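You operate a simulated robot arm through the tools that you are given. There is no shell and no other tool.

You run a simulated robot arm. Do the job below in one go: nothing can be reset, and whatever is moved stays where it is left.

TASK
Empty the pink cup into the brown bowl and wheel the trolley home.
Fine: cup onto its saucer first; free the brake before you push, lock it after; nothing spilt.

Only the result counts: the job must be done as asked and must still hold three seconds after the hand-in. Knocking over, shifting, dropping, spilling or breaking anything else fails it.

THE ROBOT
A 6-joint arm with a two-finger parallel gripper, fixed in place. Base frame: the origin is at the foot of the arm, x ahead of it, y to its left, z up. Readings come in m, rad, newtons and seconds.
With the tool pointing down near the work surface it reaches from about 0.26 to 0.68 m from the base axis. Its first joint turns from -2.897 to 2.897 rad. Payload 3.91 kg.
The TCP is the grasp point between the finger pads, 0.03 m short of the fingertips. In the tool frame z runs along the fingers and y along their closing line. Largest opening 0.11 m; finger width 0.02, thickness 0.01; the body of the gripper, 0.048 by 0.112 m, starts 0.055 m behind the TCP.
Orientation is that of the tool frame in the base frame, as a unit quaternion [w, x, y, z]. With the fingers straight down and closing along the base's y, the tool's x points along the base's -x, its y along +y and its z along -z.

THE INTERFACE
- The arm moves only by the tool move_arm. Its argument "motion" is a list of rows, each an object of numbers (a shift or turn left out is 0, a gripper value left out holds the last): "rx", "ry", "rz": the turn, a rotation vector about the base's x, y, z in rad; "x", "y", "z": the shift along the base's x, y, z in m; "jaw": the finger opening in m, from 0 to 0.11. In form: [{"rx": .., "ry": .., "rz": .., "x": .., "y": .., "z": .., "jaw": ..}, ...]. A call has 1 to 20 rows; each row is the pose to reach, as a shift and turn from the pose commanded when the call began. Rows are played at 5 a second. More than 0.05 m and 0.15 rad between two rows, or a gripper value outside its range, and nothing of the call is played. A pose out of reach is approached as far as the arm can. The call stops where the force on the tool passes 90 N (or 10 N more than at its start, if that is more) or the arm is blocked; 0.2 s more then pass. Each finger travels about 0.108 m/s and halts on what it meets, pressing with about 26 N; the grip force reading is that of the motor and also rises with nothing between the fingers. The clock runs only during rows and for 0.2 s after the last one: add rows that repeat a pose to give the fingers time. It gives the time, the measured TCP pose, the force on the tool (base axes), the opening and the grip force at its end, in the units of the frame above (readings bear some noise), with the torque about the TCP (base axes, N m) and any sound that the robot's microphone picked up, and new pictures: "views" is both (left out), scene, wrist or none.
- Cameras (640 x 400 px; columns grow to the right, rows downward): "scene" is fixed at [0.4004, 0.5099, 1.3181]; the picture's right is [-0.99, -0.11, 0.00], its down [-0.03, 0.29, -0.96] and it looks along [0.11, -0.95, -0.29] (base axes); focal length 309 px, centre (320, 200). "wrist" rides on the gripper at [0.077, 0.007, -0.114] in the tool frame; the picture's right is [-0.09, 1.00, 0.00], its down [-0.80, -0.07, -0.59] and it looks along [-0.59, -0.05, 0.80] (tool axes); focal length 270 px, centre (320, 200). There is no depth. A picture from a camera that has moved, and an enlarged one, comes with that camera's place and axes in the base frame and with its lens. The place of the scene camera against the robot may be out by one fixed shift of up to 0.025 m in any direction.
- lift_body(by): slides the trunk up (or, below 0, down) by that many m; the arm rides with it, the base frame stays. It gives what a move gives, with no picture.
- zoom(camera, box): a new picture of the part [left, top, right, bottom] of that camera's present view, enlarged. The clock stands still meanwhile.
- job_done(): hands the job in; it is judged then, once.

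Places have to be worked out from the pictures, the camera data and where the tool is seen. Open the gripper and draw the arm clear of the work before you hand the job in, unless the task says otherwise.

The tools are called by a JSON object that holds its "name" and its "arguments". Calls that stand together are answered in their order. move_arm: Moves the arm, as the interface text tells. Its arguments: {"type":"object","properties":{"motion":{"type":"array"},"views":{"type":"string","enum":["both","scene","wrist","none"]}},"required":["motion"]} The other tools are called the same way: lift_body (by) slides the trunk up or down; zoom (camera, box) takes an enlarged picture of a part of a camera's view; job_done () hands the job in.

At the start:

```text
time_s: 0.0
tool_pos: [0.2388, -0.3671, 1.1633]
orientation: [-0.001, 0.0, 1.0, 0.001]
wrist_force: [-0.2, -0.2, 0.1]
moment: [-0.01, 0.01, 0.02]
finger_gap: 0.1101
grip_force: 0.0
trunk travel left (down, up): [-0.35, 0.19]
```

scene: 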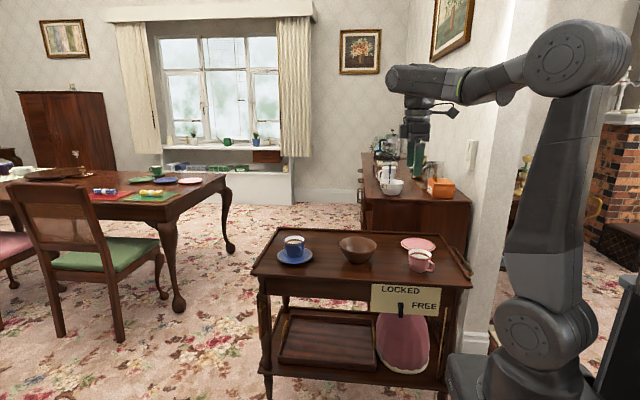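
wrist: 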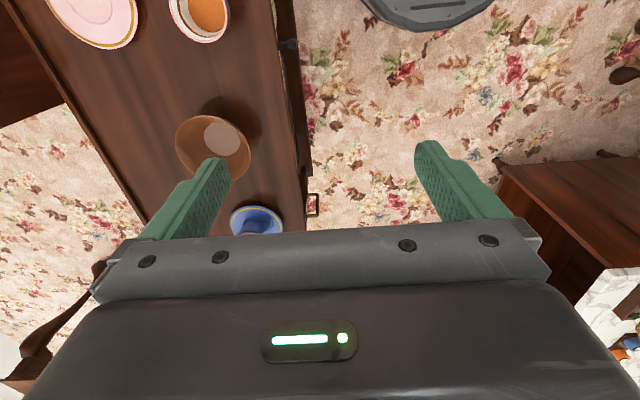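

I begin by looking closely at the trolley, its brake and the surroundings in enlarged pictures.

{"name": "zoom", "arguments": {"camera": "scene", "box": [240, 215, 480, 365]}}

{"name": "zoom", "arguments": {"camera": "scene", "box": [360, 270, 480, 345]}}

{"name": "zoom", "arguments": {"camera": "wrist", "box": [0, 0, 320, 200]}}

{"name": "zoom", "arguments": {"camera": "scene", "box": [340, 120, 500, 220]}}

```text
2.67 times, centred on (360, 290) of scene
camera zoom: at [0.4004, 0.5099, 1.3181], right [-0.99, -0.11, 0.0], down [-0.03, 0.29, -0.96], along [0.11, -0.95, -0.29], focal length 824 px, centre (213, -40)
```

zoom: 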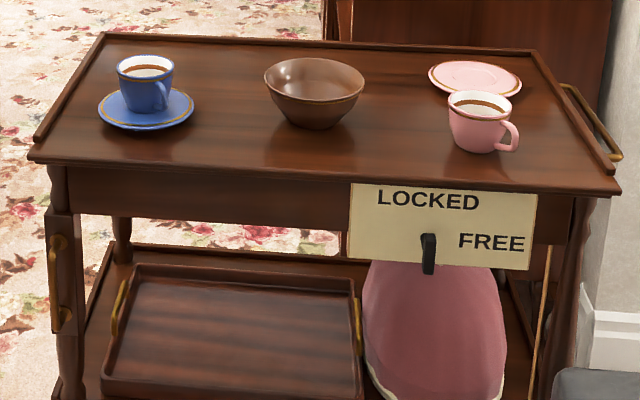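

```text
5.33 times, centred on (420, 308) of scene
camera zoom: at [0.4004, 0.5099, 1.3181], right [-0.99, -0.11, 0.0], down [-0.03, 0.29, -0.96], along [0.11, -0.95, -0.29], focal length 1649 px, centre (-213, -373)
```

zoom: 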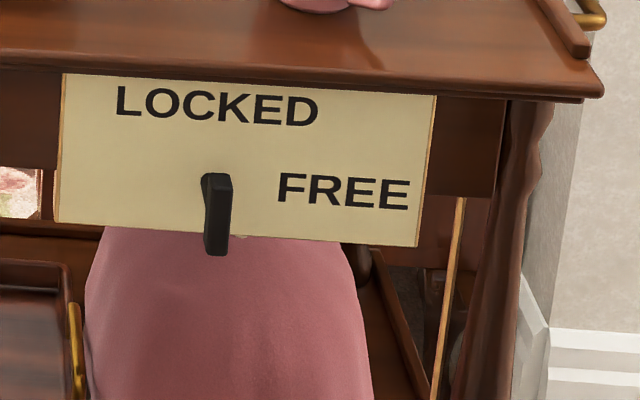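

```text
2.00 times, centred on (160, 100) of wrist
camera zoom: at [0.1615, -0.3608, 1.2781], right [0.09, 1.0, 0.0], down [0.8, -0.07, 0.59], along [0.59, -0.05, -0.8], focal length 541 px, centre (640, 400)
```

zoom: 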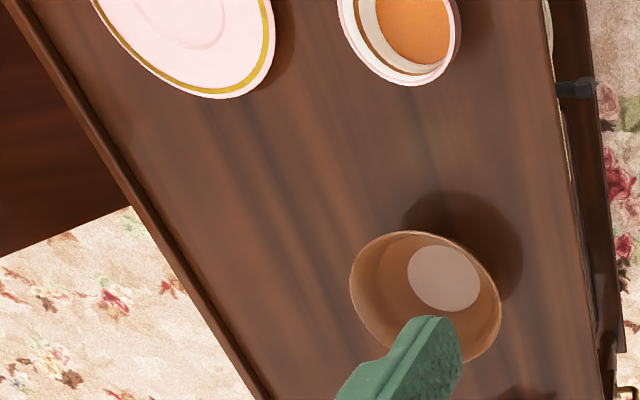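

```text
4.00 times, centred on (420, 170) of scene
camera zoom: at [0.4004, 0.5099, 1.3181], right [-0.99, -0.11, 0.0], down [-0.03, 0.29, -0.96], along [0.11, -0.95, -0.29], focal length 1237 px, centre (-80, 320)
```

zoom: 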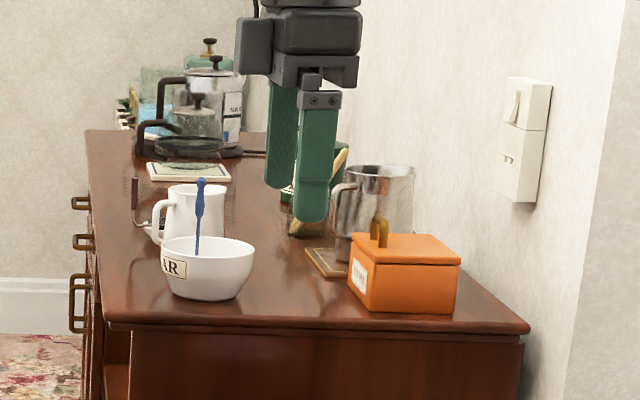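

Next I look over the rest of the room for anything that marks the trolley's home, and at the castors.

{"name": "zoom", "arguments": {"camera": "scene", "box": [0, 200, 320, 400]}}

{"name": "zoom", "arguments": {"camera": "scene", "box": [320, 200, 640, 400]}}

{"name": "zoom", "arguments": {"camera": "scene", "box": [160, 120, 400, 270]}}

{"name": "zoom", "arguments": {"camera": "scene", "box": [480, 100, 640, 200]}}

{"name": "zoom", "arguments": {"camera": "wrist", "box": [320, 0, 640, 200]}}

{"name": "zoom", "arguments": {"camera": "scene", "box": [240, 320, 400, 400]}}

```text
2.00 times, centred on (160, 300) of scene
camera zoom: at [0.4004, 0.5099, 1.3181], right [-0.99, -0.11, 0.0], down [-0.03, 0.29, -0.96], along [0.11, -0.95, -0.29], focal length 618 px, centre (640, 0)
```

zoom: 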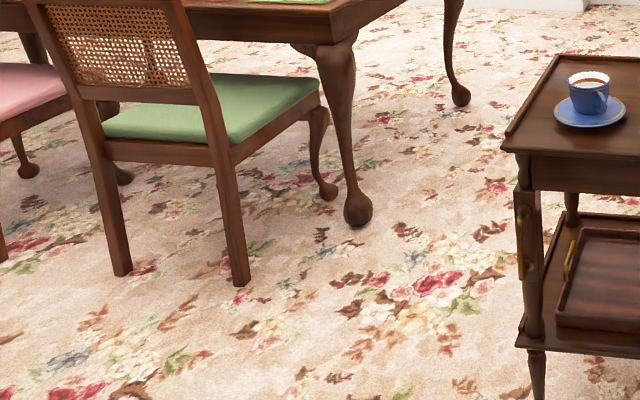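

```text
2.00 times, centred on (480, 300) of scene
camera zoom: at [0.4004, 0.5099, 1.3181], right [-0.99, -0.11, 0.0], down [-0.03, 0.29, -0.96], along [0.11, -0.95, -0.29], focal length 618 px, centre (0, 0)
```

zoom: 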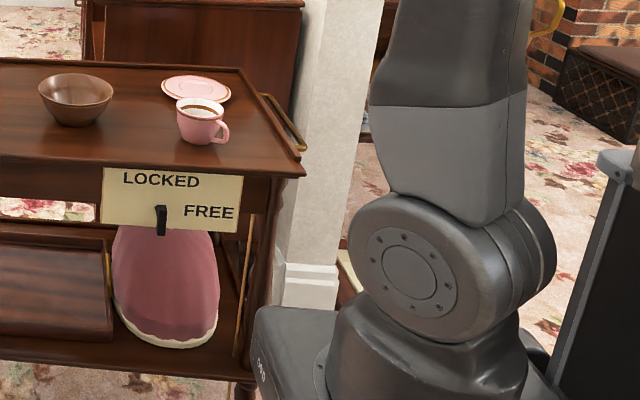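

```text
2.67 times, centred on (280, 195) of scene
camera zoom: at [0.4004, 0.5099, 1.3181], right [-0.99, -0.11, 0.0], down [-0.03, 0.29, -0.96], along [0.11, -0.95, -0.29], focal length 824 px, centre (427, 213)
```

zoom: 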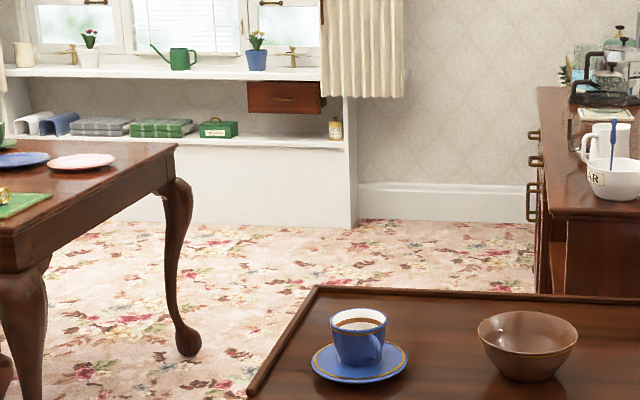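

```text
4.00 times, centred on (560, 150) of scene
camera zoom: at [0.4004, 0.5099, 1.3181], right [-0.99, -0.11, 0.0], down [-0.03, 0.29, -0.96], along [0.11, -0.95, -0.29], focal length 1237 px, centre (-640, 400)
```

zoom: 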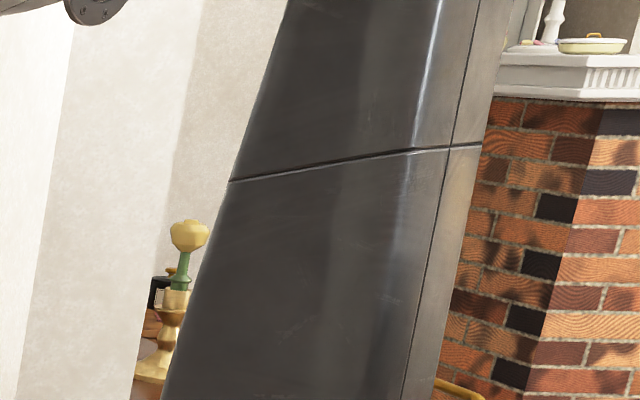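

```text
2.00 times, centred on (480, 100) of wrist
camera zoom: at [0.1615, -0.3608, 1.2781], right [0.09, 1.0, 0.0], down [0.8, -0.07, 0.59], along [0.59, -0.05, -0.8], focal length 541 px, centre (0, 400)
```

zoom: 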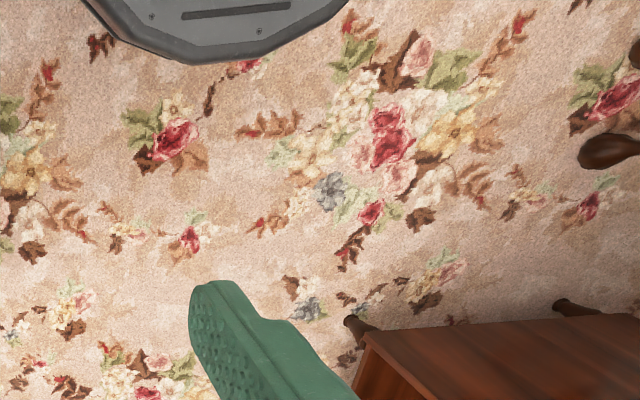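

```text
4.00 times, centred on (320, 360) of scene
camera zoom: at [0.4004, 0.5099, 1.3181], right [-0.99, -0.11, 0.0], down [-0.03, 0.29, -0.96], along [0.11, -0.95, -0.29], focal length 1237 px, centre (320, -440)
```

zoom: 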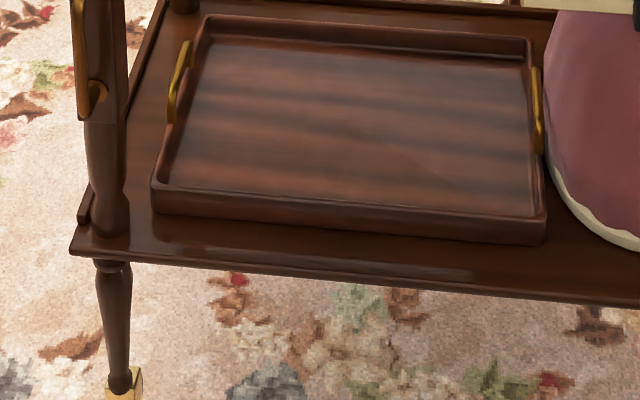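

No home mark is visible yet. By my estimate the trolley top spans x 0.0 to 0.77, y -0.44 to -0.89 and z about 0.72. I turn the wrist camera to face the trolley and what lies behind it.

{"name": "move_arm", "arguments": {"motion": [{"rz": -0.15}, {"rz": -0.3}, {"rz": -0.45}, {"rz": -0.6}, {"rz": -0.75}, {"rz": -0.9}, {"rz": -1.05}, {"rz": -1.2}, {"rz": -1.35}, {"rz": -1.5}, {"rz": -1.57}, {"rz": -1.57}], "views": "both"}}

```text
time_s: 2.6
tool_pos: [0.2388, -0.3673, 1.1627]
orientation: [0.0, 0.707, 0.707, 0.0]
wrist_force: [0.3, -0.3, 0.0]
moment: [0.0, -0.01, -0.01]
finger_gap: 0.11
grip_force: 0.1
trunk travel left (down, up): [-0.35, 0.19]
camera wrist: at [0.2452, -0.2909, 1.2779], right [1.0, -0.09, 0.0], down [-0.07, -0.8, 0.59], along [-0.05, -0.59, -0.8], focal length 270 px, centre (320, 200)
```

scene: 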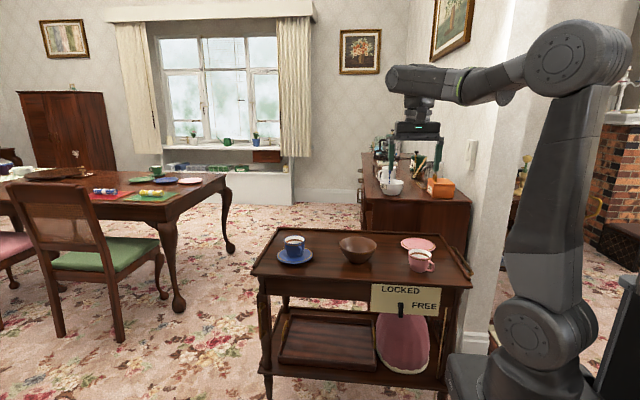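
wrist: 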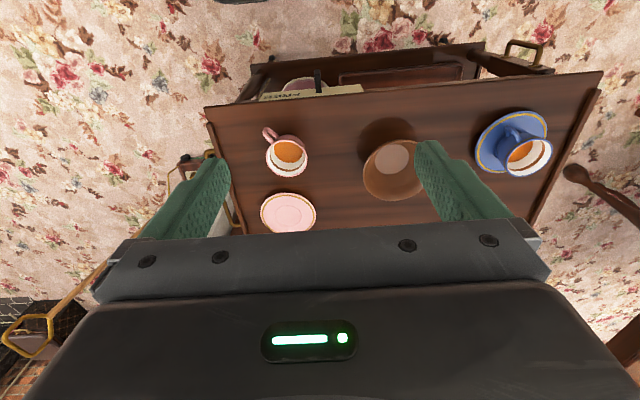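

The trolley is now square in the wrist view, so I enlarge the lever, both ends and the area around it.

{"name": "zoom", "arguments": {"camera": "wrist", "box": [200, 40, 440, 190]}}

{"name": "zoom", "arguments": {"camera": "wrist", "box": [400, 20, 640, 170]}}

{"name": "zoom", "arguments": {"camera": "wrist", "box": [80, 130, 280, 255]}}

{"name": "zoom", "arguments": {"camera": "wrist", "box": [0, 240, 160, 400]}}

```text
2.67 times, centred on (320, 115) of wrist
camera zoom: at [0.2452, -0.2909, 1.2779], right [1.0, -0.09, 0.0], down [-0.07, -0.8, 0.59], along [-0.05, -0.59, -0.8], focal length 721 px, centre (320, 427)
```

zoom: 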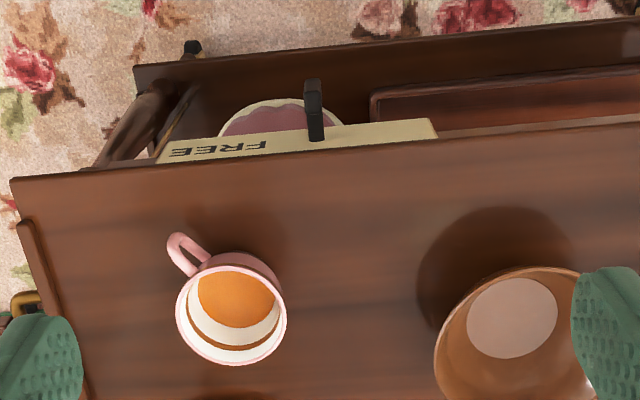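

```text
2.67 times, centred on (520, 95) of wrist
camera zoom: at [0.2452, -0.2909, 1.2779], right [1.0, -0.09, 0.0], down [-0.07, -0.8, 0.59], along [-0.05, -0.59, -0.8], focal length 721 px, centre (-213, 480)
```

zoom: 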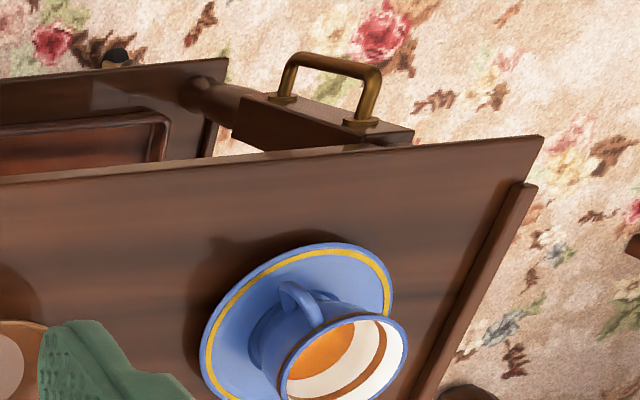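

```text
3.20 times, centred on (180, 192) of wrist
camera zoom: at [0.2452, -0.2909, 1.2779], right [1.0, -0.09, 0.0], down [-0.07, -0.8, 0.59], along [-0.05, -0.59, -0.8], focal length 865 px, centre (768, 224)
```

zoom: 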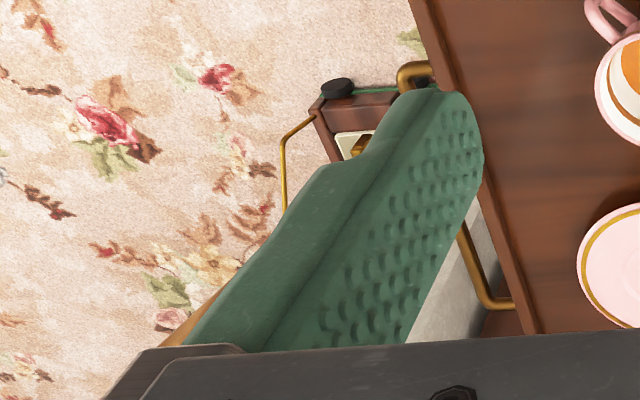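

```text
2.50 times, centred on (80, 320) of wrist
camera zoom: at [0.2452, -0.2909, 1.2779], right [1.0, -0.09, 0.0], down [-0.07, -0.8, 0.59], along [-0.05, -0.59, -0.8], focal length 676 px, centre (920, -100)
```

zoom: 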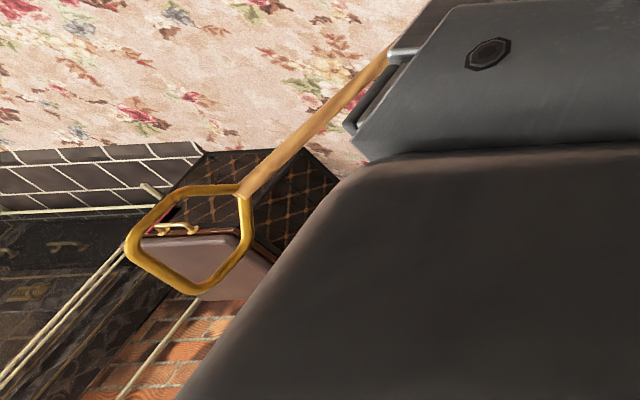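

A vertical brass grab handle sits on the front face near the +x end, and the brake lever sticks out of its panel. I tilt the camera up to look for the home spot behind the trolley.

{"name": "move_arm", "arguments": {"motion": [{"rx": -0.15}, {"rx": -0.3}, {"rx": -0.45}, {"rx": -0.6}, {"rx": -0.7}, {"rx": -0.7}], "views": "wrist"}}

```text
time_s: 4.0
tool_pos: [0.2387, -0.3682, 1.1631]
orientation: [0.243, 0.664, 0.665, -0.243]
wrist_force: [0.4, -1.1, 0.1]
moment: [0.0, 0.02, 0.0]
finger_gap: 0.1102
grip_force: 0.0
trunk travel left (down, up): [-0.35, 0.19]
camera wrist: at [0.2452, -0.2346, 1.2016], right [1.0, -0.07, 0.06], down [-0.07, -0.23, 0.97], along [-0.05, -0.97, -0.23], focal length 270 px, centre (320, 200)
```

wrist: 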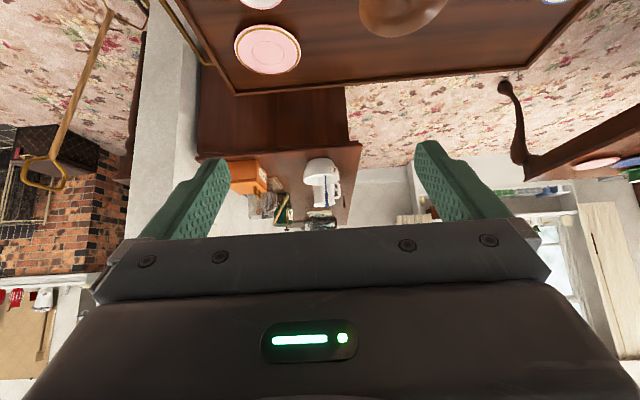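

I enlarge this view.

{"name": "zoom", "arguments": {"camera": "wrist", "box": [0, 0, 240, 150]}}

{"name": "zoom", "arguments": {"camera": "wrist", "box": [180, 80, 420, 240]}}

{"name": "zoom", "arguments": {"camera": "wrist", "box": [400, 0, 640, 150]}}

```text
2.67 times, centred on (120, 75) of wrist
camera zoom: at [0.2452, -0.2346, 1.2016], right [1.0, -0.07, 0.06], down [-0.07, -0.23, 0.97], along [-0.05, -0.97, -0.23], focal length 721 px, centre (853, 533)
```

zoom: 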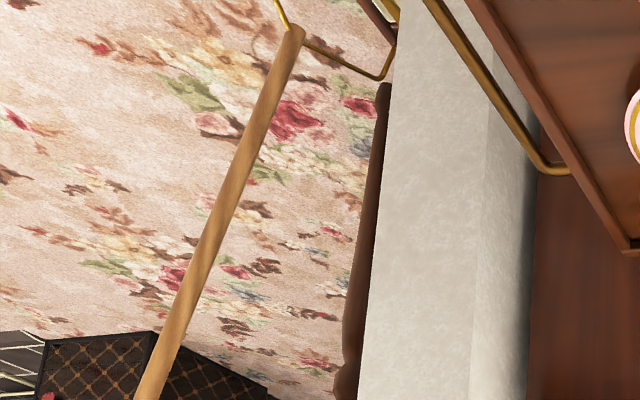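

```text
2.50 times, centred on (300, 160) of wrist
camera zoom: at [0.2452, -0.2346, 1.2016], right [1.0, -0.07, 0.06], down [-0.07, -0.23, 0.97], along [-0.05, -0.97, -0.23], focal length 676 px, centre (370, 300)
```

zoom: 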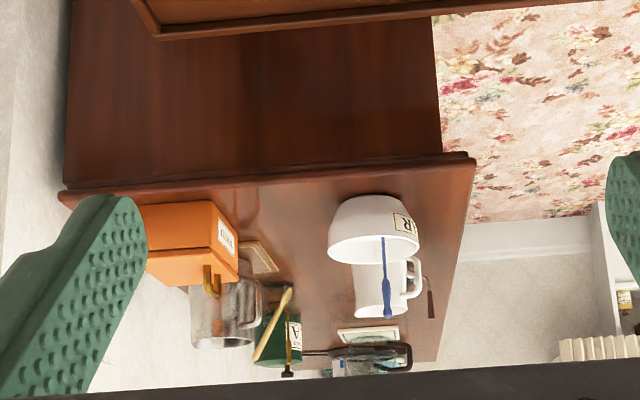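

```text
2.67 times, centred on (520, 75) of wrist
camera zoom: at [0.2452, -0.2346, 1.2016], right [1.0, -0.07, 0.06], down [-0.07, -0.23, 0.97], along [-0.05, -0.97, -0.23], focal length 721 px, centre (-213, 533)
```

zoom: 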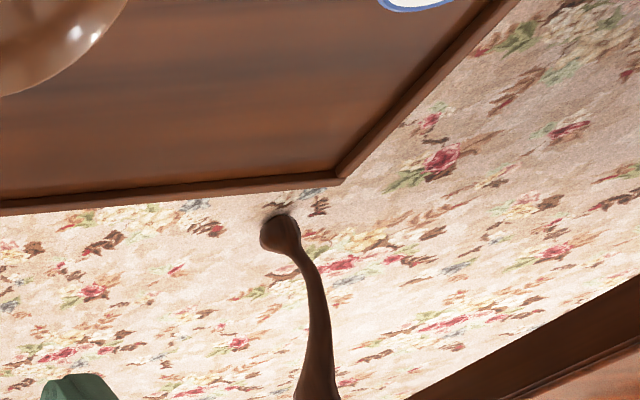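

I check the feet at the bottom of the scene view more closely; there is something yellow there.

{"name": "zoom", "arguments": {"camera": "scene", "box": [250, 360, 314, 400]}}

{"name": "zoom", "arguments": {"camera": "scene", "box": [400, 340, 496, 400]}}

{"name": "move_arm", "arguments": {"motion": [{"rx": -0.55}, {"rx": -0.4}, {"rx": -0.25}, {"rx": -0.1}, {"rx": 0.05}, {"rx": 0.2}, {"rx": 0.35}, {"rx": 0.5}, {"rx": 0.6}, {"rx": 0.6}], "views": "wrist"}}

```text
10.00 times, centred on (282, 380) of scene
camera zoom: at [0.4004, 0.5099, 1.3181], right [-0.99, -0.11, 0.0], down [-0.03, 0.29, -0.96], along [0.11, -0.95, -0.29], focal length 3092 px, centre (700, -1600)
```

zoom: 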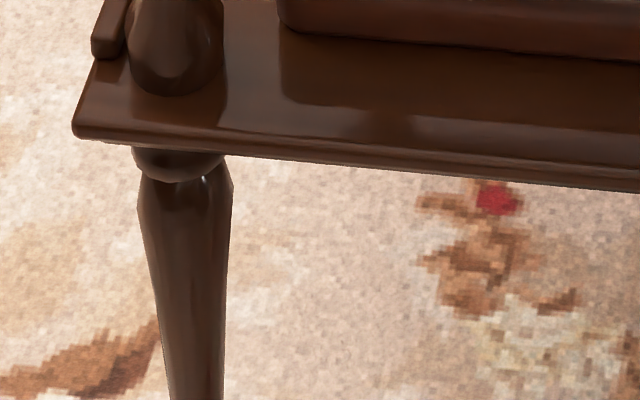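

```text
6.67 times, centred on (448, 370) of scene
camera zoom: at [0.4004, 0.5099, 1.3181], right [-0.99, -0.11, 0.0], down [-0.03, 0.29, -0.96], along [0.11, -0.95, -0.29], focal length 2061 px, centre (-533, -933)
```

zoom: 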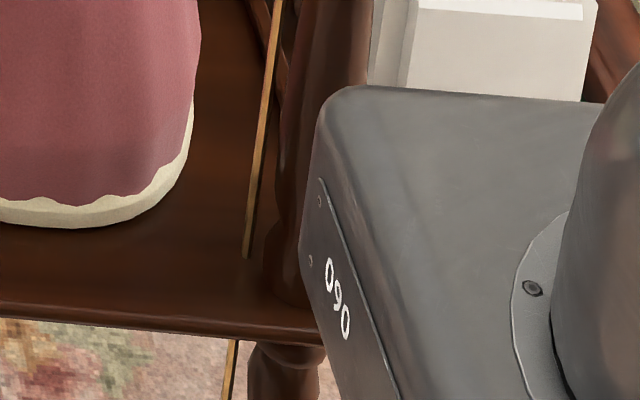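

```text
refused: row 1 steps farther than a row can; nothing moved
```

The zooms show the feet run below the picture edge. Rows count from the present pose, so I swing the camera back step by step to look down and beneath the trolley.

{"name": "move_arm", "arguments": {"motion": [{"rx": 0.15}, {"rx": 0.3}, {"rx": 0.45}, {"rx": 0.6}, {"rx": 0.75}, {"rx": 0.9}, {"rx": 1.05}, {"rx": 1.2}, {"rx": 1.3}, {"rx": 1.3}], "views": "wrist"}}

```text
time_s: 6.2
tool_pos: [0.2426, -0.3389, 1.0799]
orientation: [-0.207, 0.676, 0.676, 0.209]
wrist_force: [0.1, -0.3, -1.4]
moment: [0.0, -0.03, -0.02]
finger_gap: 0.11
grip_force: 0.0
out of reach, approached as far as the arm can: row 7, 8, 9, 10
trunk travel left (down, up): [-0.35, 0.19]
camera wrist: at [0.2476, -0.3402, 1.2191], right [1.0, -0.07, -0.05], down [-0.07, -1.0, 0.04], along [-0.05, -0.04, -1.0], focal length 270 px, centre (320, 200)
```

wrist: 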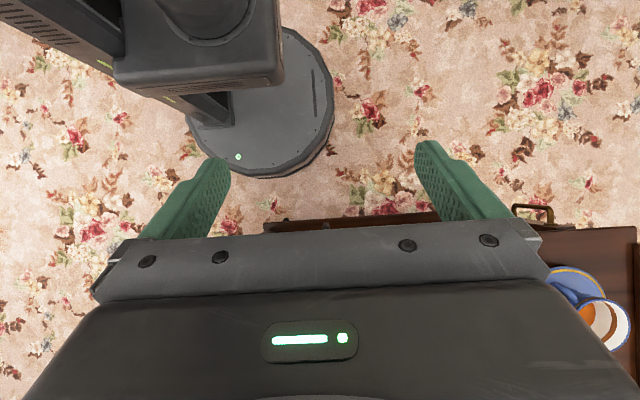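

Part of that turn was out of reach. I bring the tool upright again and move ahead and left, to see the trolley's front and the floor.

{"name": "move_arm", "arguments": {"motion": [{"rx": -0.1, "x": 0.02, "y": 0.02, "z": 0.01}, {"rx": -0.2, "x": 0.05, "y": 0.05, "z": 0.02}, {"rx": -0.3, "x": 0.08, "y": 0.08, "z": 0.03}, {"rx": -0.4, "x": 0.11, "y": 0.11, "z": 0.04}, {"rx": -0.45, "x": 0.14, "y": 0.14, "z": 0.05}, {"rx": -0.5, "x": 0.16, "y": 0.17, "z": 0.05}, {"rx": -0.55, "x": 0.18, "y": 0.2, "z": 0.05}, {"rx": -0.6, "x": 0.2, "y": 0.23, "z": 0.05}, {"rx": -0.6, "x": 0.22, "y": 0.26, "z": 0.05}, {"rx": -0.6, "x": 0.22, "y": 0.26, "z": 0.05}], "views": "both"}}

```text
time_s: 8.4
tool_pos: [0.465, -0.0769, 1.1263]
orientation: [0.0, 0.706, 0.708, 0.0]
wrist_force: [0.1, 0.0, 0.9]
moment: [0.0, 0.02, 0.02]
finger_gap: 0.1099
grip_force: 0.1
trunk travel left (down, up): [-0.35, 0.19]
camera wrist: at [0.4724, -0.0008, 1.242], right [1.0, -0.09, 0.0], down [-0.07, -0.8, 0.59], along [-0.05, -0.59, -0.8], focal length 270 px, centre (320, 200)
```

scene: 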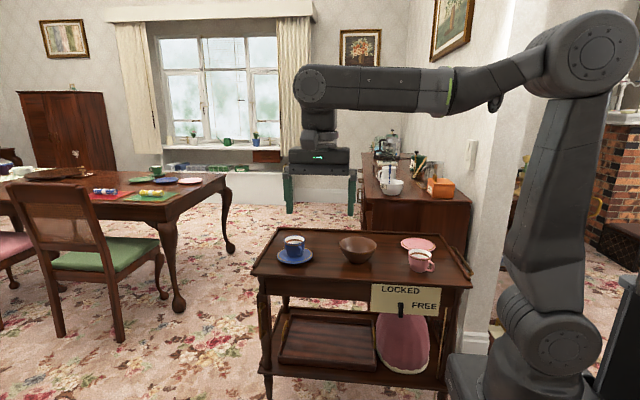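
wrist: 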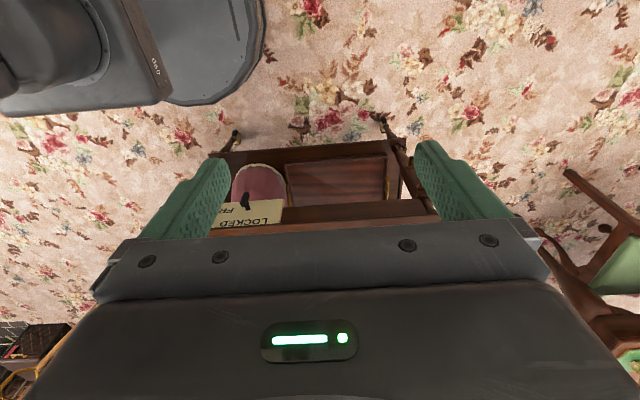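

I enlarge the trolley front and the castors.

{"name": "zoom", "arguments": {"camera": "wrist", "box": [200, 90, 440, 240]}}

{"name": "zoom", "arguments": {"camera": "wrist", "box": [340, 90, 440, 152]}}

{"name": "zoom", "arguments": {"camera": "wrist", "box": [200, 110, 300, 240]}}

{"name": "zoom", "arguments": {"camera": "wrist", "box": [0, 100, 240, 340]}}

```text
2.67 times, centred on (320, 165) of wrist
camera zoom: at [0.4724, -0.0008, 1.242], right [1.0, -0.09, 0.0], down [-0.07, -0.8, 0.59], along [-0.05, -0.59, -0.8], focal length 721 px, centre (320, 293)
```

zoom: 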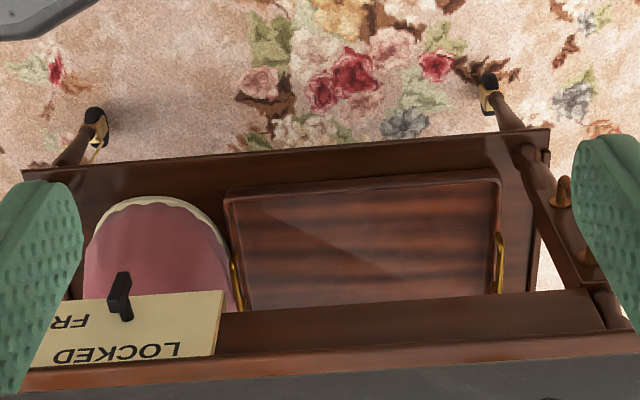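

```text
6.40 times, centred on (390, 121) of wrist
camera zoom: at [0.4724, -0.0008, 1.242], right [1.0, -0.09, 0.0], down [-0.07, -0.8, 0.59], along [-0.05, -0.59, -0.8], focal length 1730 px, centre (-128, 706)
```

zoom: 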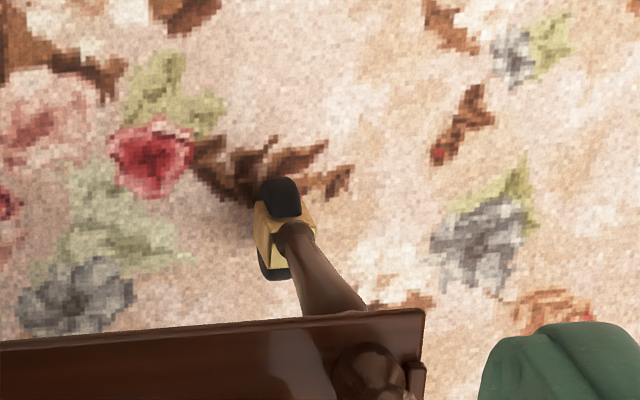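

```text
3.08 times, centred on (250, 175) of wrist
camera zoom: at [0.4724, -0.0008, 1.242], right [1.0, -0.09, 0.0], down [-0.07, -0.8, 0.59], along [-0.05, -0.59, -0.8], focal length 832 px, centre (535, 277)
```

zoom: 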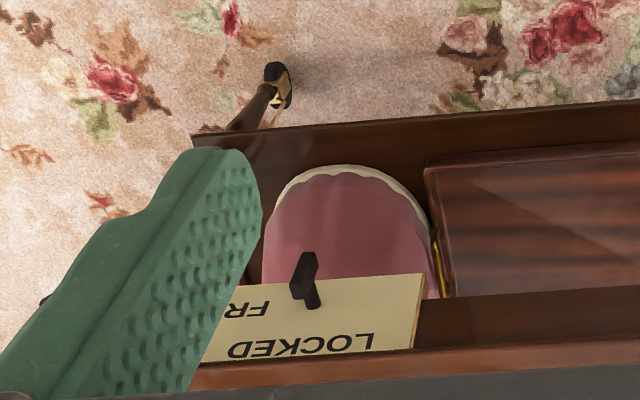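

```text
1.67 times, centred on (120, 220) of wrist
camera zoom: at [0.4724, -0.0008, 1.242], right [1.0, -0.09, 0.0], down [-0.07, -0.8, 0.59], along [-0.05, -0.59, -0.8], focal length 450 px, centre (653, 167)
```

zoom: 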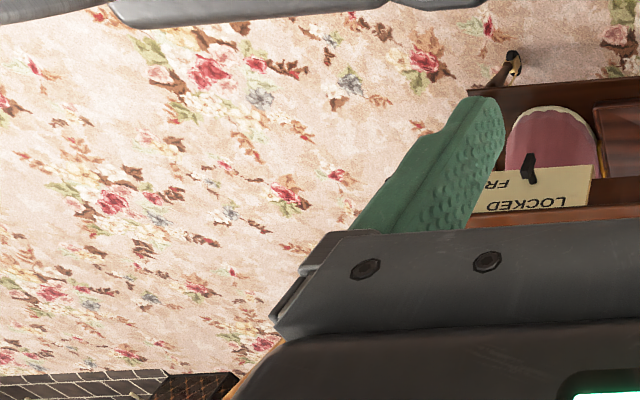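

The castor wheels stand with their planes along y, so the trolley rolls along y. I go lower and tilt the camera to get a close view of the brake lever.

{"name": "move_arm", "arguments": {"motion": [{"x": -0.01, "z": -0.03, "rx": -0.08}, {"x": -0.03, "z": -0.06, "rx": -0.16}, {"x": -0.05, "z": -0.09, "rx": -0.24}, {"x": -0.07, "z": -0.12, "rx": -0.32}, {"x": -0.09, "z": -0.15, "rx": -0.4}, {"x": -0.11, "z": -0.18, "rx": -0.48}, {"x": -0.12, "z": -0.21, "rx": -0.56}, {"x": -0.13, "z": -0.24, "rx": -0.64}, {"x": -0.13, "z": -0.28, "rx": -0.7}, {"x": -0.13, "z": -0.28, "rx": -0.7}], "views": "both"}}

```text
time_s: 10.6
tool_pos: [0.3327, -0.0786, 0.8485]
orientation: [0.242, 0.663, 0.665, -0.242]
wrist_force: [1.2, -0.6, 0.4]
moment: [0.01, 0.0, 0.0]
finger_gap: 0.1104
grip_force: 0.1
trunk travel left (down, up): [-0.35, 0.19]
camera wrist: at [0.3398, 0.0547, 0.8867], right [1.0, -0.07, 0.06], down [-0.07, -0.23, 0.97], along [-0.05, -0.97, -0.23], focal length 270 px, centre (320, 200)
```

scene: 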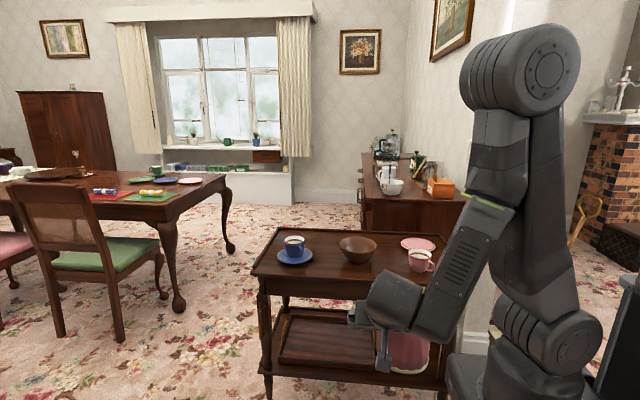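
wrist: 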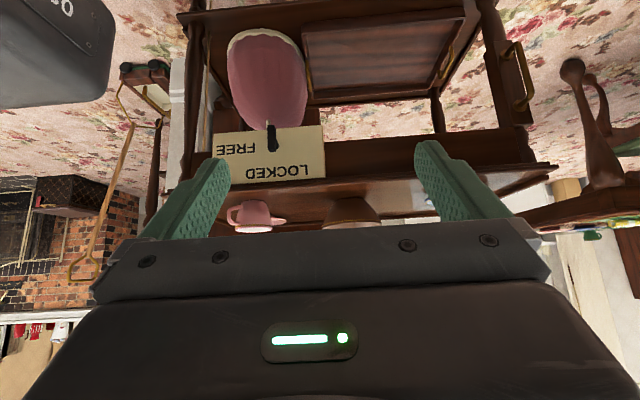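

{"name": "zoom", "arguments": {"camera": "wrist", "box": [190, 100, 350, 200]}}

{"name": "zoom", "arguments": {"camera": "wrist", "box": [460, 0, 560, 200]}}

{"name": "zoom", "arguments": {"camera": "wrist", "box": [40, 40, 200, 290]}}

{"name": "zoom", "arguments": {"camera": "wrist", "box": [430, 60, 640, 240]}}

```text
4.00 times, centred on (270, 150) of wrist
camera zoom: at [0.3398, 0.0547, 0.8867], right [1.0, -0.07, 0.06], down [-0.07, -0.23, 0.97], along [-0.05, -0.97, -0.23], focal length 1081 px, centre (520, 400)
```

zoom: 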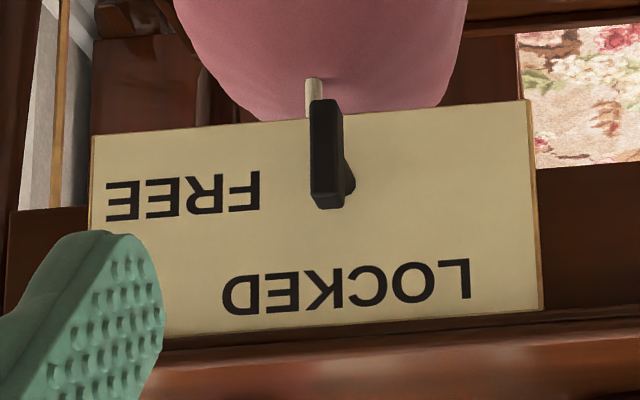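

```text
2.00 times, centred on (510, 100) of wrist
camera zoom: at [0.3398, 0.0547, 0.8867], right [1.0, -0.07, 0.06], down [-0.07, -0.23, 0.97], along [-0.05, -0.97, -0.23], focal length 541 px, centre (-60, 400)
```

zoom: 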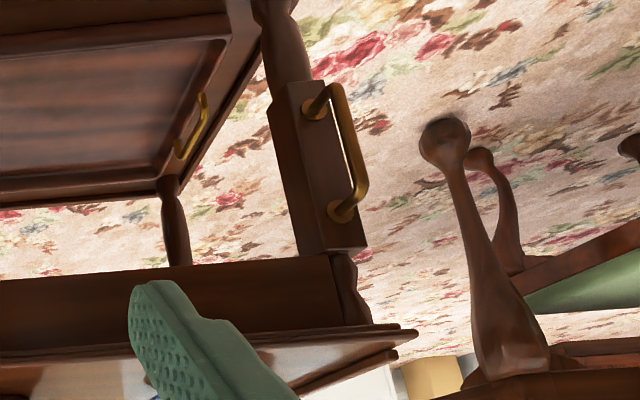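

```text
1.60 times, centred on (120, 165) of wrist
camera zoom: at [0.3398, 0.0547, 0.8867], right [1.0, -0.07, 0.06], down [-0.07, -0.23, 0.97], along [-0.05, -0.97, -0.23], focal length 432 px, centre (640, 256)
```

zoom: 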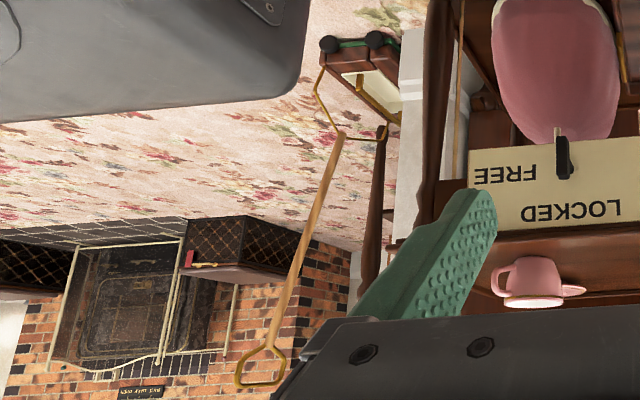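

```text
2.22 times, centred on (535, 150) of wrist
camera zoom: at [0.3398, 0.0547, 0.8867], right [1.0, -0.07, 0.06], down [-0.07, -0.23, 0.97], along [-0.05, -0.97, -0.23], focal length 601 px, centre (-158, 311)
```

zoom: 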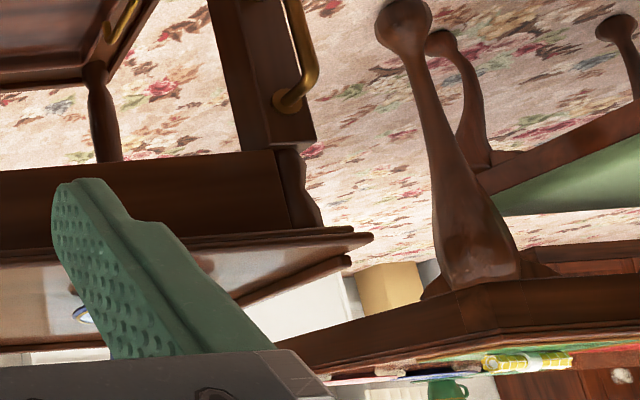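

The lever shows a black bar hanging below a hub, with LOCKED directly above the hub and FREE to its -x side. I go closer to understand how it moves.

{"name": "move_arm", "arguments": {"motion": [{"x": -0.03, "y": -0.03}, {"x": -0.06, "y": -0.06}, {"x": -0.09, "y": -0.1}, {"x": -0.09, "y": -0.12}, {"x": -0.09, "y": -0.12}], "views": "wrist"}}

{"name": "zoom", "arguments": {"camera": "wrist", "box": [240, 40, 400, 140]}}

```text
time_s: 12.0
tool_pos: [0.2753, -0.2125, 0.8601]
orientation: [0.273, 0.668, 0.653, -0.23]
wrist_force: [0.4, -0.9, -0.3]
moment: [0.01, -0.01, 0.01]
finger_gap: 0.1099
grip_force: 0.1
trunk travel left (down, up): [-0.35, 0.19]
stopped in row 5: the arm was blocked; the commanded pose is now the measured one
camera wrist: at [0.2798, -0.0789, 0.8951], right [0.99, -0.06, 0.12], down [-0.13, -0.2, 0.97], along [-0.04, -0.98, -0.21], focal length 270 px, centre (320, 200)
```

wrist: 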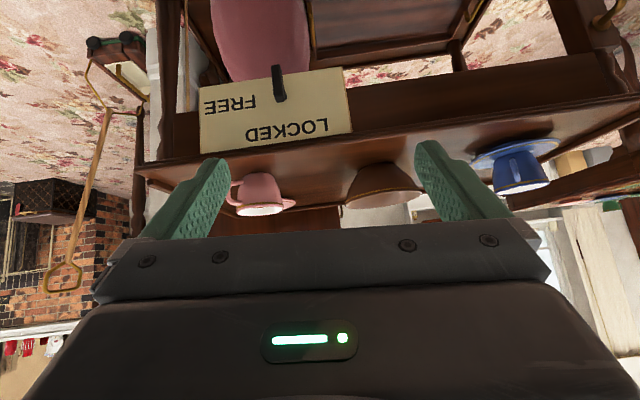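

```text
4.00 times, centred on (320, 90) of wrist
camera zoom: at [0.2798, -0.0789, 0.8951], right [0.99, -0.06, 0.12], down [-0.13, -0.2, 0.97], along [-0.04, -0.98, -0.21], focal length 1081 px, centre (320, 640)
```

zoom: 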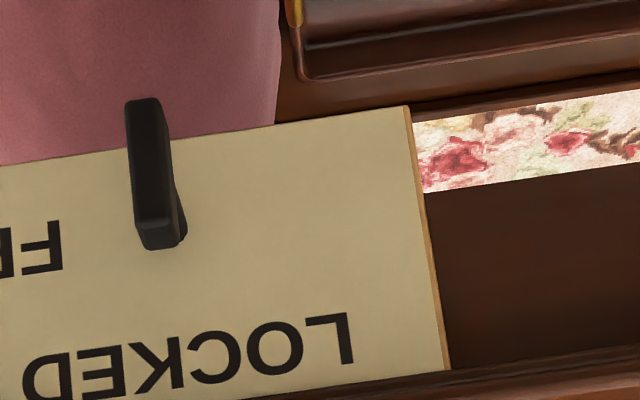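

The call was blocked near the base, so I back off in x. I also roll the gripper by π so the camera will sit above the fingers when the tool is horizontal.

{"name": "move_arm", "arguments": {"motion": [{"x": 0.03, "y": 0.03, "z": 0.02}, {"x": 0.06, "y": 0.06, "z": 0.04}, {"x": 0.1, "y": 0.08, "z": 0.06}, {"x": 0.12, "y": 0.1, "z": 0.06}, {"x": 0.12, "y": 0.1, "z": 0.06}], "views": "none"}}

{"name": "move_arm", "arguments": {"motion": [{"ry": 0.096, "rz": 0.115}, {"ry": 0.192, "rz": 0.23}, {"ry": 0.288, "rz": 0.345}, {"ry": 0.384, "rz": 0.46}, {"ry": 0.48, "rz": 0.575}, {"ry": 0.576, "rz": 0.69}, {"ry": 0.672, "rz": 0.805}, {"ry": 0.768, "rz": 0.92}, {"ry": 0.864, "rz": 1.035}, {"ry": 0.96, "rz": 1.15}, {"ry": 1.056, "rz": 1.265}, {"ry": 1.152, "rz": 1.38}, {"ry": 1.248, "rz": 1.495}, {"ry": 1.344, "rz": 1.61}, {"ry": 1.44, "rz": 1.725}, {"ry": 1.536, "rz": 1.84}, {"ry": 1.632, "rz": 1.955}, {"ry": 1.728, "rz": 2.07}, {"ry": 1.824, "rz": 2.185}, {"ry": 1.92, "rz": 2.3}], "views": "both"}}

```text
time_s: 13.2
tool_pos: [0.3957, -0.1124, 0.9201]
orientation: [0.272, 0.667, 0.654, -0.23]
wrist_force: [0.5, -0.5, 0.1]
moment: [-0.02, -0.04, -0.02]
finger_gap: 0.11
grip_force: 0.1
trunk travel left (down, up): [-0.35, 0.19]
```

```text
time_s: 17.4
tool_pos: [0.3955, -0.1117, 0.9191]
orientation: [-0.223, -0.6, 0.731, -0.236]
wrist_force: [0.6, 0.7, 0.3]
moment: [0.01, 0.03, -0.02]
finger_gap: 0.11
grip_force: 0.0
trunk travel left (down, up): [-0.35, 0.19]
camera wrist: at [0.3784, -0.1006, 1.0562], right [-0.96, 0.24, -0.13], down [0.24, 0.97, -0.01], along [0.12, -0.04, -0.99], focal length 270 px, centre (320, 200)
```

scene: 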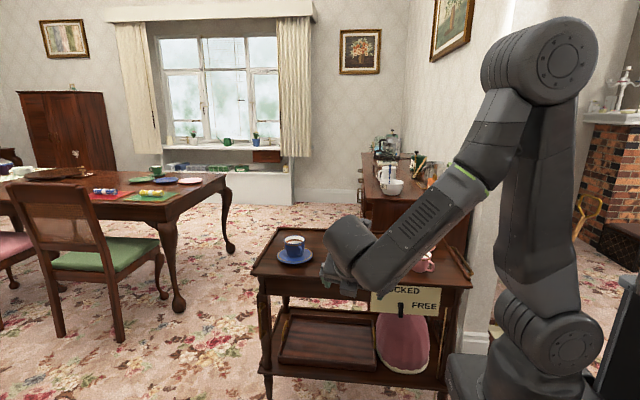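
wrist: 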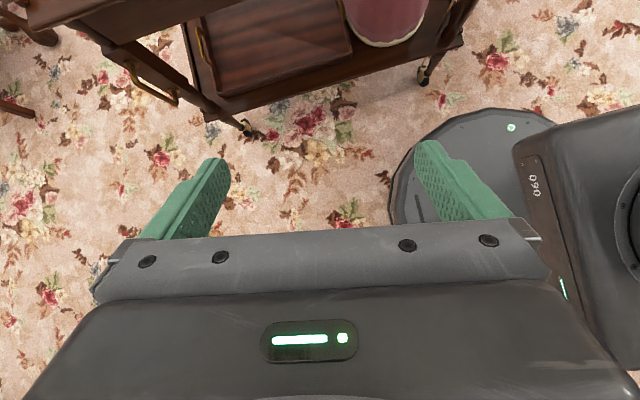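

The roll worked. Now I tilt the tool to horizontal, pointing along -y with the camera above, at about (0.34, -0.16, 0.75), to get an upright close view of the lever.

{"name": "move_arm", "arguments": {"motion": [{"rx": -0.11, "ry": 0.019, "rz": 0.015, "x": -0.005, "y": -0.005, "z": -0.02}, {"rx": -0.226, "ry": 0.037, "rz": 0.03, "x": -0.01, "y": -0.01, "z": -0.04}, {"rx": -0.339, "ry": 0.056, "rz": 0.046, "x": -0.02, "y": -0.02, "z": -0.06}, {"rx": -0.452, "ry": 0.075, "rz": 0.061, "x": -0.03, "y": -0.03, "z": -0.09}, {"rx": -0.564, "ry": 0.093, "rz": 0.076, "x": -0.04, "y": -0.04, "z": -0.11}, {"rx": -0.677, "ry": 0.112, "rz": 0.092, "x": -0.05, "y": -0.05, "z": -0.13}, {"rx": -0.79, "ry": 0.13, "rz": 0.107, "x": -0.05, "y": -0.05, "z": -0.15}, {"rx": -0.903, "ry": 0.149, "rz": 0.122, "x": -0.05, "y": -0.05, "z": -0.17}, {"rx": -0.903, "ry": 0.149, "rz": 0.122, "x": -0.05, "y": -0.05, "z": -0.17}], "views": "both"}}

```text
time_s: 19.4
tool_pos: [0.344, -0.1631, 0.7506]
orientation: [-0.499, -0.5, 0.501, -0.5]
wrist_force: [-0.4, 0.3, 0.4]
moment: [0.03, -0.03, 0.0]
finger_gap: 0.11
grip_force: 0.0
trunk travel left (down, up): [-0.35, 0.19]
camera wrist: at [0.3372, -0.0489, 0.8279], right [-1.0, 0.0, -0.09], down [0.07, 0.6, -0.8], along [0.05, -0.8, -0.59], focal length 270 px, centre (320, 200)
```

scene: 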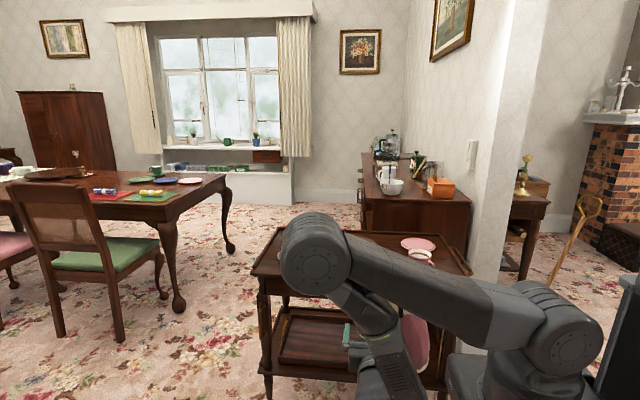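
wrist: 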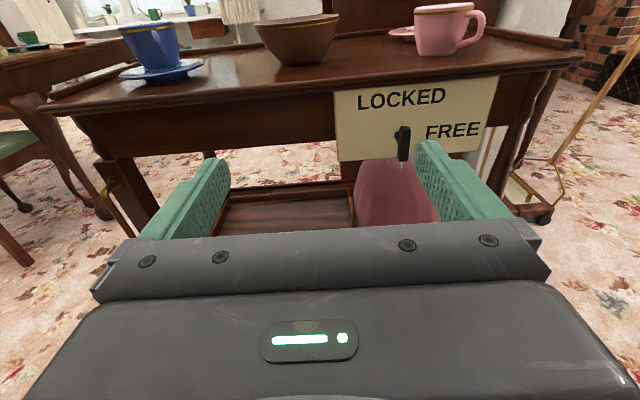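

Now the view is upright and clear, and I enlarge the lever and the trolley.

{"name": "zoom", "arguments": {"camera": "wrist", "box": [330, 80, 490, 180]}}

{"name": "zoom", "arguments": {"camera": "wrist", "box": [380, 110, 428, 170]}}

{"name": "zoom", "arguments": {"camera": "wrist", "box": [100, 0, 340, 150]}}

{"name": "zoom", "arguments": {"camera": "wrist", "box": [340, 0, 580, 150]}}

```text
4.00 times, centred on (410, 130) of wrist
camera zoom: at [0.3372, -0.0489, 0.8279], right [-1.0, 0.0, -0.09], down [0.07, 0.6, -0.8], along [0.05, -0.8, -0.59], focal length 1081 px, centre (-40, 480)
```

zoom: 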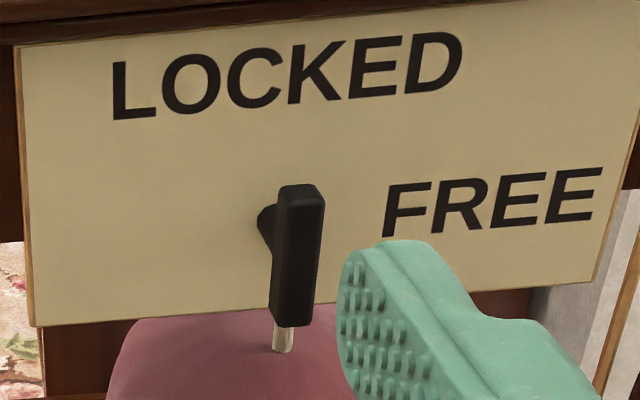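

```text
6.67 times, centred on (404, 140) of wrist
camera zoom: at [0.3372, -0.0489, 0.8279], right [-1.0, 0.0, -0.09], down [0.07, 0.6, -0.8], along [0.05, -0.8, -0.59], focal length 1802 px, centre (-240, 600)
```

zoom: 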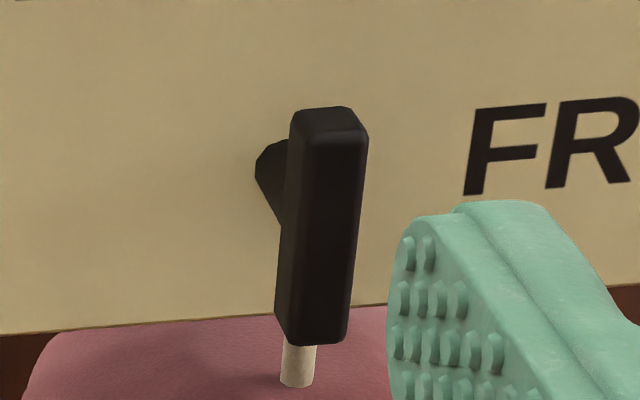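

```text
2.67 times, centred on (220, 75) of wrist
camera zoom: at [0.3372, -0.0489, 0.8279], right [-1.0, 0.0, -0.09], down [0.07, 0.6, -0.8], along [0.05, -0.8, -0.59], focal length 721 px, centre (587, 533)
```

zoom: 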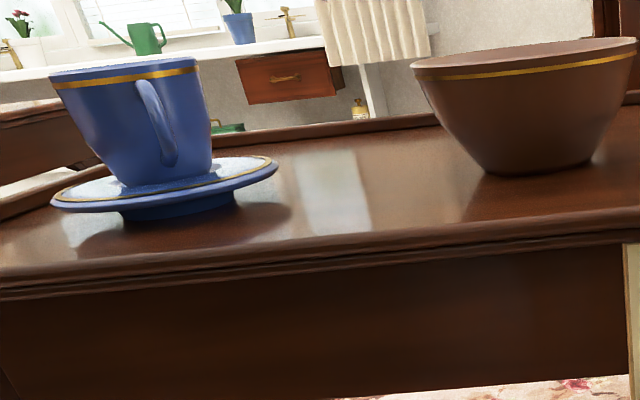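

```text
2.67 times, centred on (460, 75) of wrist
camera zoom: at [0.3372, -0.0489, 0.8279], right [-1.0, 0.0, -0.09], down [0.07, 0.6, -0.8], along [0.05, -0.8, -0.59], focal length 721 px, centre (-53, 533)
```

zoom: 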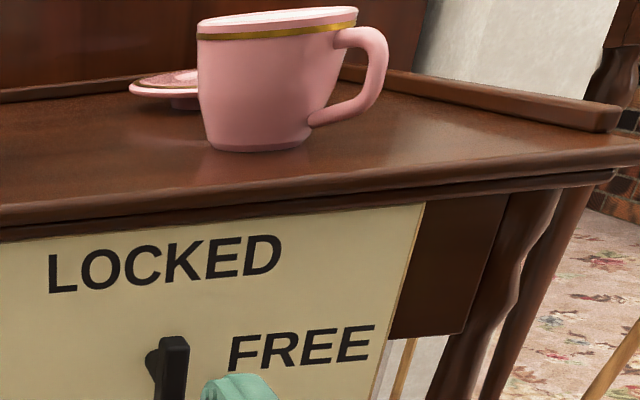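

The lever is clear now. A shaft comes out of the panel and a black bar hangs straight down from it with a white pointer tip, LOCKED is at 12 o'clock and FREE at 3 o'clock (towards -x). I still need to find home, so I rise and look over the trolley's back.

{"name": "move_arm", "arguments": {"motion": [{"z": 0.04}, {"z": 0.08}, {"z": 0.12}, {"z": 0.16}, {"z": 0.2}, {"z": 0.24}, {"z": 0.28}, {"z": 0.32}, {"z": 0.36}, {"z": 0.4, "y": -0.03, "rx": 0.05}, {"z": 0.43, "y": -0.06, "rx": 0.1}, {"z": 0.45, "y": -0.1, "rx": 0.15}, {"z": 0.47, "y": -0.14, "rx": 0.2}, {"z": 0.48, "y": -0.18, "rx": 0.25}, {"z": 0.48, "y": -0.22, "rx": 0.3}, {"z": 0.48, "y": -0.26, "rx": 0.35}, {"z": 0.48, "y": -0.3, "rx": 0.4}, {"z": 0.48, "y": -0.34, "rx": 0.45}, {"z": 0.48, "y": -0.38, "rx": 0.5}, {"z": 0.48, "y": -0.38, "rx": 0.5}], "views": "both"}}

```text
time_s: 23.6
tool_pos: [0.3429, -0.5447, 1.2283]
orientation: [-0.359, -0.608, 0.61, -0.36]
wrist_force: [-0.1, -0.6, -0.6]
moment: [-0.02, 0.05, -0.01]
finger_gap: 0.1101
grip_force: 0.1
trunk travel left (down, up): [-0.35, 0.19]
camera wrist: at [0.3356, -0.4815, 1.3511], right [-1.0, 0.04, -0.08], down [0.07, 0.91, -0.41], along [0.05, -0.42, -0.91], focal length 270 px, centre (320, 200)
```

scene: 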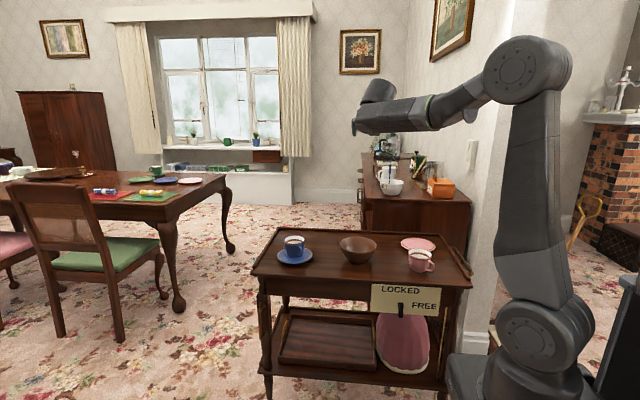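
wrist: 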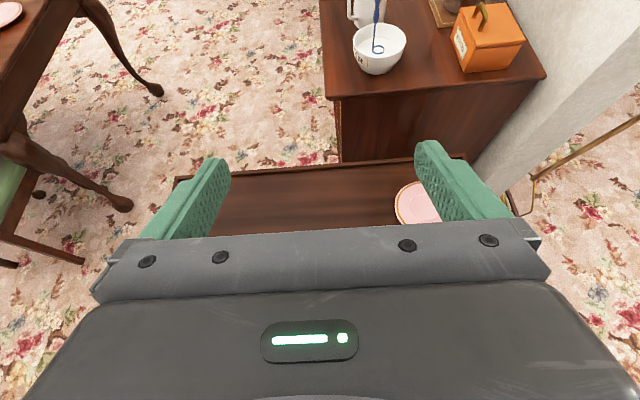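

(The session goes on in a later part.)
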